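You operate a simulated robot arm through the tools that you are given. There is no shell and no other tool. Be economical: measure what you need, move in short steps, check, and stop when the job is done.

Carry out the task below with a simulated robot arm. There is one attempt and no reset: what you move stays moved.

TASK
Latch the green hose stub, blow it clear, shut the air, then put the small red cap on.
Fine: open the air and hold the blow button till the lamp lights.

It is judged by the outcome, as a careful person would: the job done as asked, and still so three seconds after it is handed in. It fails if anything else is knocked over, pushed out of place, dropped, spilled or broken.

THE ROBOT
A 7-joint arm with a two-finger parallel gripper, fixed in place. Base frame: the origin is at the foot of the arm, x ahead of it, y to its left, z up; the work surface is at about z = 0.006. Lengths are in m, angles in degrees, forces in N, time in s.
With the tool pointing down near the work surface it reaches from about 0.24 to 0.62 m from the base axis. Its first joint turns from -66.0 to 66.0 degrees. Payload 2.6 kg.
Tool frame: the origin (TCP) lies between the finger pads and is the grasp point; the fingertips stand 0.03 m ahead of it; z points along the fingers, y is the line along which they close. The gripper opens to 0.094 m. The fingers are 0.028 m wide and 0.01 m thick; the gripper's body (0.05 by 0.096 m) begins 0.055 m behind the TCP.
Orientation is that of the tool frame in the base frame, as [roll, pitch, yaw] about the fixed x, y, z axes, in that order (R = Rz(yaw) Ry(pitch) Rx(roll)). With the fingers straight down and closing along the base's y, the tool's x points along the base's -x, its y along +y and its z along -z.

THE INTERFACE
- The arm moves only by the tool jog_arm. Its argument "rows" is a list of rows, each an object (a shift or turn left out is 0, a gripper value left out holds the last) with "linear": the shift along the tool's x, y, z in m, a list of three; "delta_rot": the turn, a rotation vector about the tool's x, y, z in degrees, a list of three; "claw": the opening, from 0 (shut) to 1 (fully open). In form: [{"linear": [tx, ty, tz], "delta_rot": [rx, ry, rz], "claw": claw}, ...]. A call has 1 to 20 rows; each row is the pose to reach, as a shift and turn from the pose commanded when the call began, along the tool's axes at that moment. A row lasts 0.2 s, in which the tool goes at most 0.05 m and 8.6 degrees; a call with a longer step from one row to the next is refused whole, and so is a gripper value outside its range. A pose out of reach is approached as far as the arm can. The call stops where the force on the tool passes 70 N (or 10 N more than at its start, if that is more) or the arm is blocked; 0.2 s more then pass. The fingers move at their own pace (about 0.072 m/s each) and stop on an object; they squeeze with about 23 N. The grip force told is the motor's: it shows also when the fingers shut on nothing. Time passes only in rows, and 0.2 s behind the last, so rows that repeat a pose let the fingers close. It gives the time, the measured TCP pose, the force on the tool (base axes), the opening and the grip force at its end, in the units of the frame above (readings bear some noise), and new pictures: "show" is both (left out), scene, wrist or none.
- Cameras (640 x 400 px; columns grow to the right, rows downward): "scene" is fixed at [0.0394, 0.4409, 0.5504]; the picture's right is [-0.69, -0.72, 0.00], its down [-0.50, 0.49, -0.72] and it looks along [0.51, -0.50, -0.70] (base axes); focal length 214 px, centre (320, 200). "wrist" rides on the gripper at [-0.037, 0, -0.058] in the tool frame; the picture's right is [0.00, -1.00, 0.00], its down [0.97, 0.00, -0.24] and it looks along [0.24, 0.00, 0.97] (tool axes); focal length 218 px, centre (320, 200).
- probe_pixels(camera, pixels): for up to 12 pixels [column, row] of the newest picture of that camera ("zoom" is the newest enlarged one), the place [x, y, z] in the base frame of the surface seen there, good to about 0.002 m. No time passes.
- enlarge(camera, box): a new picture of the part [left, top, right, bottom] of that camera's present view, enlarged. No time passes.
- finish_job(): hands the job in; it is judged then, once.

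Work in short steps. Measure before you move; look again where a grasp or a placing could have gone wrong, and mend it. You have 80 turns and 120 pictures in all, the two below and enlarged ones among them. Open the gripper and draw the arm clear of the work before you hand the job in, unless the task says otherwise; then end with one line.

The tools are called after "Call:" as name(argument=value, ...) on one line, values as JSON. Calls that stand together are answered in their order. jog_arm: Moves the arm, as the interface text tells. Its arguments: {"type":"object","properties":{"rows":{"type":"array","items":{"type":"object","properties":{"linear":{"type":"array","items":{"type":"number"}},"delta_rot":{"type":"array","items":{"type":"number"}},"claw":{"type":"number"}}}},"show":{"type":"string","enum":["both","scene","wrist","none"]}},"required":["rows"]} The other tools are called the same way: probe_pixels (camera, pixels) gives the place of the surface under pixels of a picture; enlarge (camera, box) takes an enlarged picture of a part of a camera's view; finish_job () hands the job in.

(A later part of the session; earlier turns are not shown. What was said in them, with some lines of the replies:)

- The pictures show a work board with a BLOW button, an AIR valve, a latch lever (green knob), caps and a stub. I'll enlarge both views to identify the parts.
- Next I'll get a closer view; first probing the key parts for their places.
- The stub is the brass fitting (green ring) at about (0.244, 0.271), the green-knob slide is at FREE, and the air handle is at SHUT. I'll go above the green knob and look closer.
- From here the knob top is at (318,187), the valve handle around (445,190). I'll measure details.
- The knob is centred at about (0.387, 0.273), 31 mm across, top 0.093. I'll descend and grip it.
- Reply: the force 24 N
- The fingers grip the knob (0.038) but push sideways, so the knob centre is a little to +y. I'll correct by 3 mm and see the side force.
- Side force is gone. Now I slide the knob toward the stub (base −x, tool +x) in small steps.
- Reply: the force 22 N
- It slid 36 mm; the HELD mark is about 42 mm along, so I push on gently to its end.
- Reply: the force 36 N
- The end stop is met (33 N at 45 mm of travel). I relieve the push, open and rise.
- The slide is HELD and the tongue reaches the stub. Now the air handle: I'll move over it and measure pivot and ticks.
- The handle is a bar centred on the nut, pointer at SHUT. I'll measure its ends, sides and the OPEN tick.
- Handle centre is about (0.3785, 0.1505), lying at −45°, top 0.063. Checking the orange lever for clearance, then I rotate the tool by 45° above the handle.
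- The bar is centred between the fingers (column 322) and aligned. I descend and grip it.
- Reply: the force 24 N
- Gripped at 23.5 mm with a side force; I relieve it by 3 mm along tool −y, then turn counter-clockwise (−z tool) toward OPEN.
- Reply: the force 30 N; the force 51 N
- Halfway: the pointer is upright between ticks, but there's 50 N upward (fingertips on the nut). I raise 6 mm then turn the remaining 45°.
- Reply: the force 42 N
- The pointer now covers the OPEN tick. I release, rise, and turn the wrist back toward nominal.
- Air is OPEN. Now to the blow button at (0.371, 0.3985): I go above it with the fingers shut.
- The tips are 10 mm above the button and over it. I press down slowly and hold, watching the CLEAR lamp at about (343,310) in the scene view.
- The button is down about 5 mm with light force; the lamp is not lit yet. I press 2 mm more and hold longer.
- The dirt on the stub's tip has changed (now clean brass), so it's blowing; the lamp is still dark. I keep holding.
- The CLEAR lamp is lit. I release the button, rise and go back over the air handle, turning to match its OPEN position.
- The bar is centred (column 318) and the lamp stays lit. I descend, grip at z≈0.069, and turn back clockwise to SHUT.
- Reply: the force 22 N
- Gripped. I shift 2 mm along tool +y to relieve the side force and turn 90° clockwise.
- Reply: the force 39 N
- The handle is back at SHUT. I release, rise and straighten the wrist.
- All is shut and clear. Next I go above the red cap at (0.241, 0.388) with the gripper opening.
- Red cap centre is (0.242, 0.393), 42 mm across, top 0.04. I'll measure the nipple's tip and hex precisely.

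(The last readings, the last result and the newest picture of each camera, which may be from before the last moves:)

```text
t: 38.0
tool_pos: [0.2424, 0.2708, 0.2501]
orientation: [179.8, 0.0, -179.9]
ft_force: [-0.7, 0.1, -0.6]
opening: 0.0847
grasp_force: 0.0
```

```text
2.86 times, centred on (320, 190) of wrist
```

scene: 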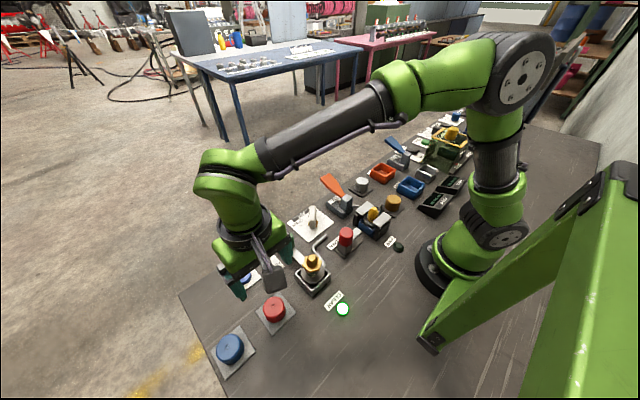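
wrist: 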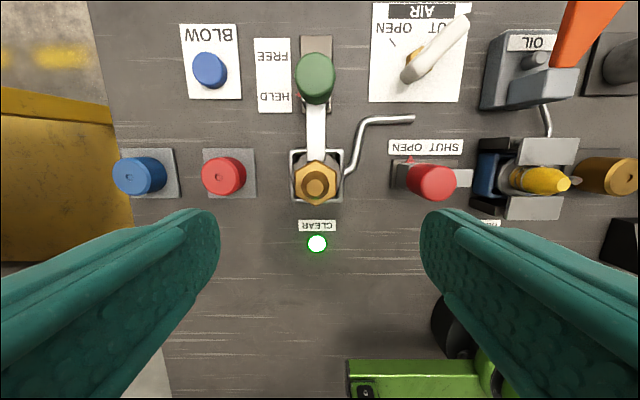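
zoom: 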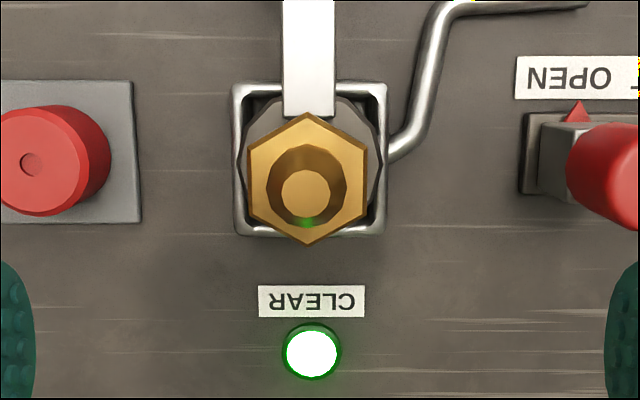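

Call:
probe_pixels(camera="zoom", pixels=[[306, 194], [284, 194], [328, 194], [306, 173], [306, 215], [272, 188], [343, 188], [306, 152], [250, 180], [365, 180], [308, 118], [308, 240]])

Call:
enlarge(camera="scene", box=[250, 235, 350, 325])

```text
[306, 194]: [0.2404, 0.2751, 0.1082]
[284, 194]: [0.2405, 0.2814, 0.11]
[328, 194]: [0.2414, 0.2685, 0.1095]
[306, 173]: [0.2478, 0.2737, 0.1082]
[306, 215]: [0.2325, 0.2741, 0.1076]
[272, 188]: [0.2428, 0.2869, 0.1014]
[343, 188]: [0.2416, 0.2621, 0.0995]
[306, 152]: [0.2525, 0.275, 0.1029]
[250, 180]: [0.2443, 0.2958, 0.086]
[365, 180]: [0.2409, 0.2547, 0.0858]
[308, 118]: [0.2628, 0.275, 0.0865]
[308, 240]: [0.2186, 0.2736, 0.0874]
```

```text
4.44 times, centred on (300, 280) of scene
```

zoom: 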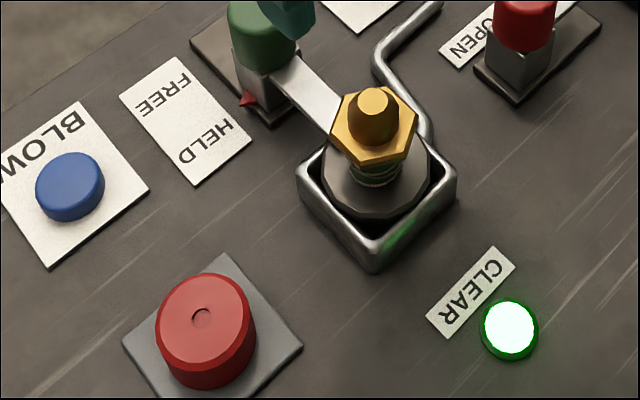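

The stub's centre is (0.241, 0.2745), nipple top 0.109, hex top 0.087. I go to the cap, descend to z≈0.05 and grip it.

Call:
jog_arm(rows=[{"linear": [0, 0.045, 0.01]}, {"linear": [0, 0.09, 0.02]}, {"linear": [0, 0.1215, 0.05]}, {"linear": [0, 0.1215, 0.095]}, {"linear": [0, 0.1215, 0.14]}, {"linear": [0, 0.1215, 0.18]}, {"linear": [0, 0.1215, 0.2]}, {"linear": [0, 0.1215, 0.2], "claw": 0.3}, {"linear": [0, 0.1215, 0.2]}, {"linear": [0, 0.1215, 0.2]}, {"linear": [0, 0.1215, 0.2]}])

```text
t: 40.4
tool_pos: [0.242, 0.3923, 0.0503]
orientation: [179.9, 0.1, 180.0]
ft_force: [-0.9, 0.2, -0.9]
opening: 0.0467
grasp_force: 22.9
```

scene: 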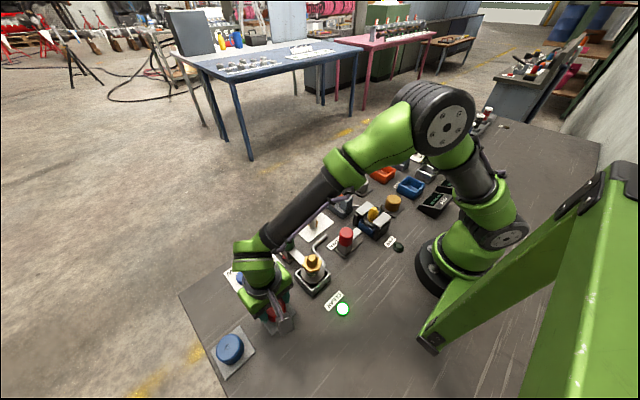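
wrist: 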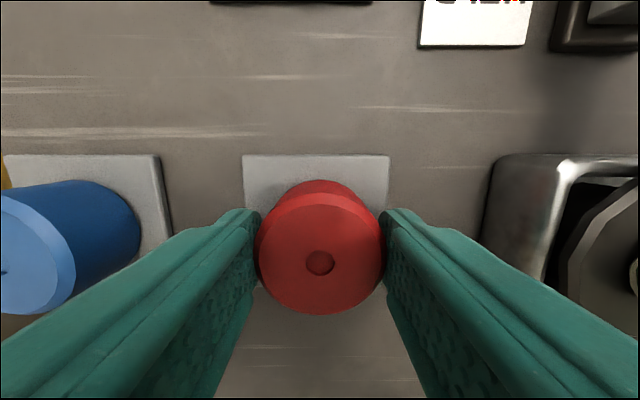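

The cap is gripped (46.7 mm). I lift it 0.13 m and carry it above the stub.

Call:
jog_arm(rows=[{"linear": [0, 0, -0.03]}, {"linear": [0, 0, -0.07]}, {"linear": [0, 0, -0.11]}, {"linear": [0, 0, -0.13]}, {"linear": [0, -0.03, -0.13]}, {"linear": [0.0005, -0.06, -0.13]}, {"linear": [0.001, -0.09, -0.13]}, {"linear": [0.001, -0.1178, -0.13]}, {"linear": [0.001, -0.1178, -0.13]}])

Call:
enlarge(camera="scene", box=[250, 190, 370, 310])

```text
t: 42.4
tool_pos: [0.2414, 0.2737, 0.1794]
orientation: [179.8, 0.0, -180.0]
ft_force: [-0.7, 0.2, 0.3]
opening: 0.0471
grasp_force: 22.8
```

scene: 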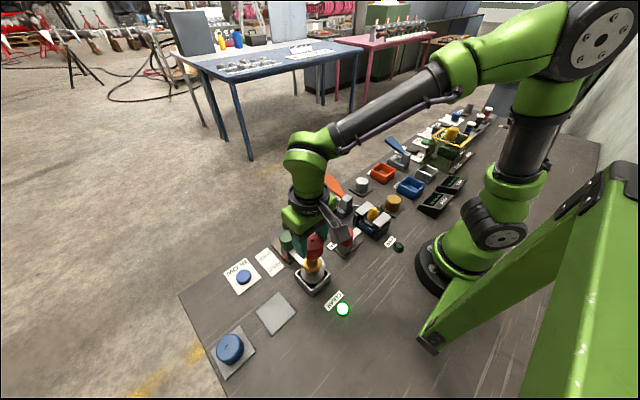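
wrist: 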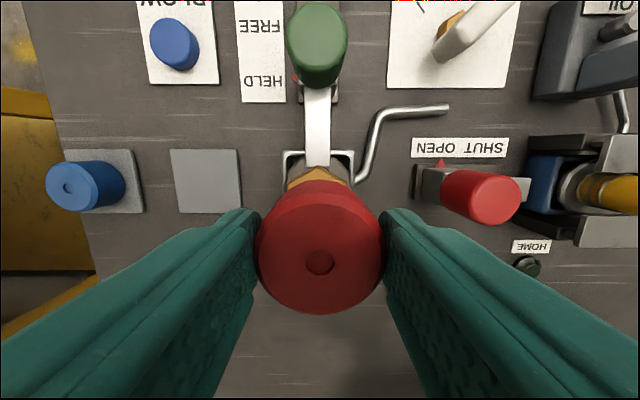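

```text
3.33 times, centred on (310, 250) of scene
```

zoom: 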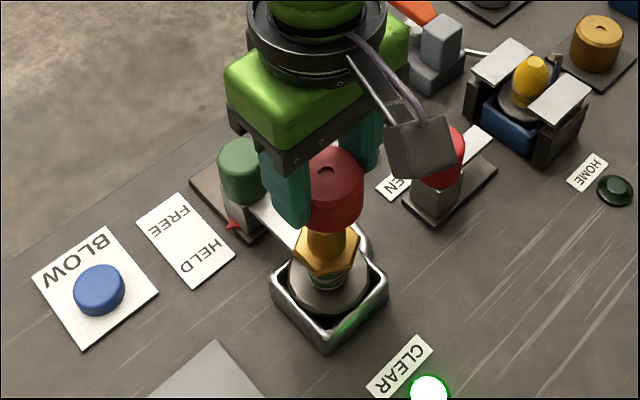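

The cap is over the nipple with about 29 mm clearance. I lower it slowly and watch the force.

Call:
jog_arm(rows=[{"linear": [0, 0, 0.01]}, {"linear": [0, 0, 0.02]}, {"linear": [0, 0, 0.026]}, {"linear": [0, 0, 0.03]}, {"linear": [0, 0, 0.034]}, {"linear": [0, 0, 0.037]}], show="none")

Call:
enlarge(camera="scene", box=[250, 190, 370, 310])

```text
t: 43.8
tool_pos: [0.2395, 0.2747, 0.1417]
orientation: [179.8, 0.0, -180.0]
ft_force: [0.4, -0.5, 0.4]
opening: 0.047
grasp_force: 23.0
```

```text
3.33 times, centred on (310, 250) of scene
```

zoom: 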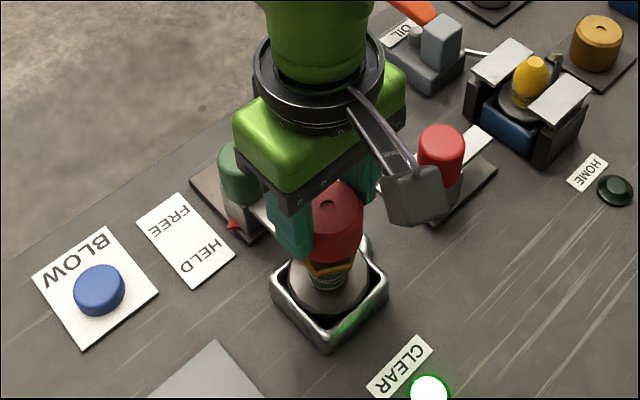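

No force, and the cap's rim is already below the nipple top, so it's going on. I continue to seating.

Call:
jog_arm(rows=[{"linear": [0, 0, 0.004]}, {"linear": [0, 0, 0.007]}, {"linear": [0, 0, 0.009]}, {"linear": [0, 0, 0.011]}, {"linear": [0, 0, 0.013]}, {"linear": [0, 0, 0.014]}])

Call:
enlarge(camera="scene", box=[250, 190, 370, 310])

```text
t: 45.2
tool_pos: [0.2406, 0.2743, 0.1287]
orientation: [179.9, 0.0, 179.9]
ft_force: [-3.7, -4.0, 15.0]
opening: 0.0472
grasp_force: 22.9
```

scene: 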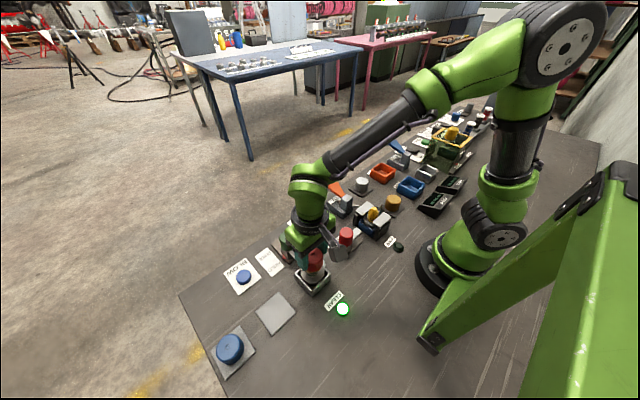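
wrist: 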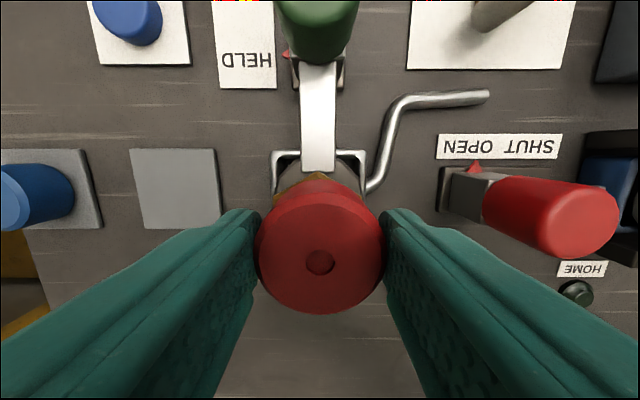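

```text
3.33 times, centred on (310, 250) of scene
```

zoom: 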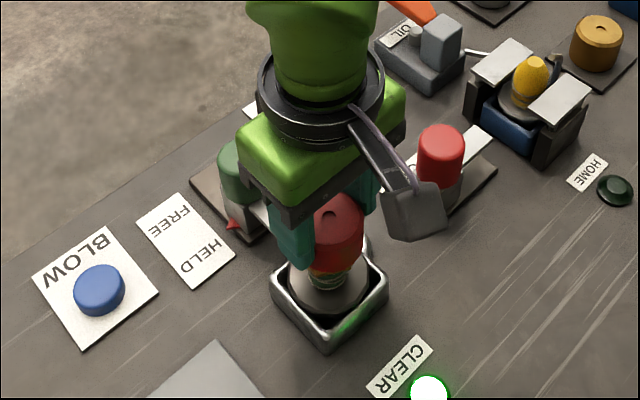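

It meets the hex face (15 N, rim at about 0.087). I press a little more to be sure it's seated, then see.

Call:
jog_arm(rows=[{"linear": [0, 0, 0.001]}, {"linear": [0, 0, 0.002]}, {"linear": [0, 0, 0.003]}, {"linear": [0, 0, 0.003]}], show="none")

```text
t: 46.2
tool_pos: [0.2414, 0.2746, 0.1254]
orientation: [179.9, 0.1, -180.0]
ft_force: [-2.3, -5.2, 21.5]
opening: 0.0468
grasp_force: 23.1
```

It's firm at about 21 N. I relieve the force, open and rise straight up, then check the cap.

Call:
jog_arm(rows=[{"linear": [0, 0, -0.002]}, {"linear": [0, 0, -0.002], "claw": 0.95}, {"linear": [0, 0, -0.002]}, {"linear": [0, 0, -0.002]}, {"linear": [0, 0, -0.03]}, {"linear": [0, 0, -0.07]}, {"linear": [0, 0, -0.11]}, {"linear": [0, 0, -0.125]}, {"linear": [0, 0, -0.125]}])

Call:
enlarge(camera="scene", box=[250, 190, 370, 310])

Call:
probe_pixels(camera="wrist", pixels=[[320, 185], [305, 185], [335, 185]])

```text
t: 48.2
tool_pos: [0.2395, 0.2738, 0.2503]
orientation: [179.9, 0.0, 179.9]
ft_force: [-0.5, -0.1, 0.6]
opening: 0.0892
grasp_force: 0.1
```

scene: 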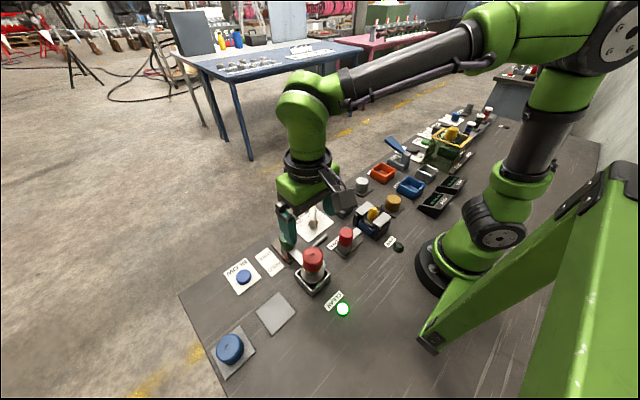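
wrist: 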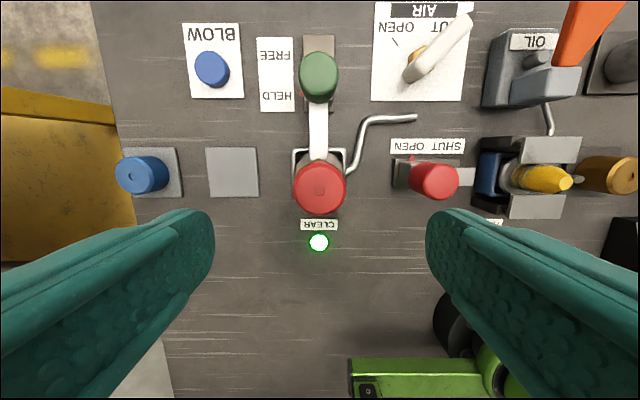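

```text
3.33 times, centred on (310, 250) of scene
```

zoom: 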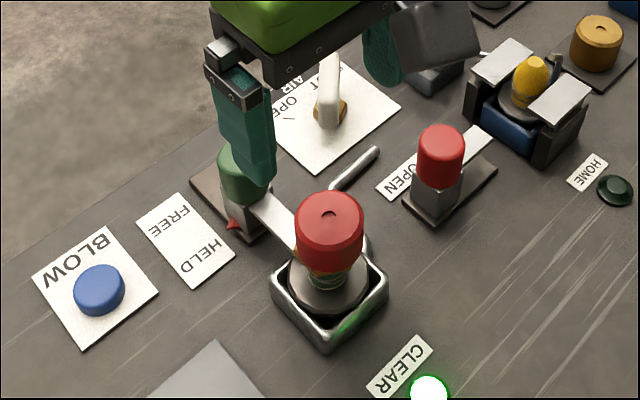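

```text
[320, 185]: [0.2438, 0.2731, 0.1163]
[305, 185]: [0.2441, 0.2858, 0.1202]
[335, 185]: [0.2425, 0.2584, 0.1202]
```

The cap sits level on the stub: its top is at 0.120, so its rim is at the hex face at 0.087. The slide is at HELD, the air is SHUT and the lamp is lit. I draw the arm a bit higher and hand in.

Call:
jog_arm(rows=[{"linear": [0, 0, -0.04]}, {"linear": [0, 0, -0.08]}, {"linear": [0, 0, -0.12]}, {"linear": [0, 0, -0.12]}], show="scene")

```text
t: 49.2
tool_pos: [0.2413, 0.2736, 0.3706]
orientation: [179.8, 0.0, 179.9]
ft_force: [-0.9, -0.4, 0.0]
opening: 0.0895
grasp_force: 0.0
```

scene: 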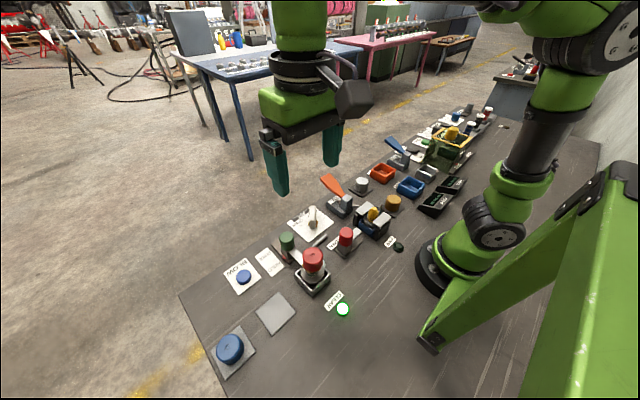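

The arm is clear and everything is in place, so I hand the job in.

Call:
finish_job()

```text
The job is handed in.
```

The green-ringed hose stub is latched at HELD and blown clear until the CLEAR lamp lit, the air is shut, and the red cap is seated on it.
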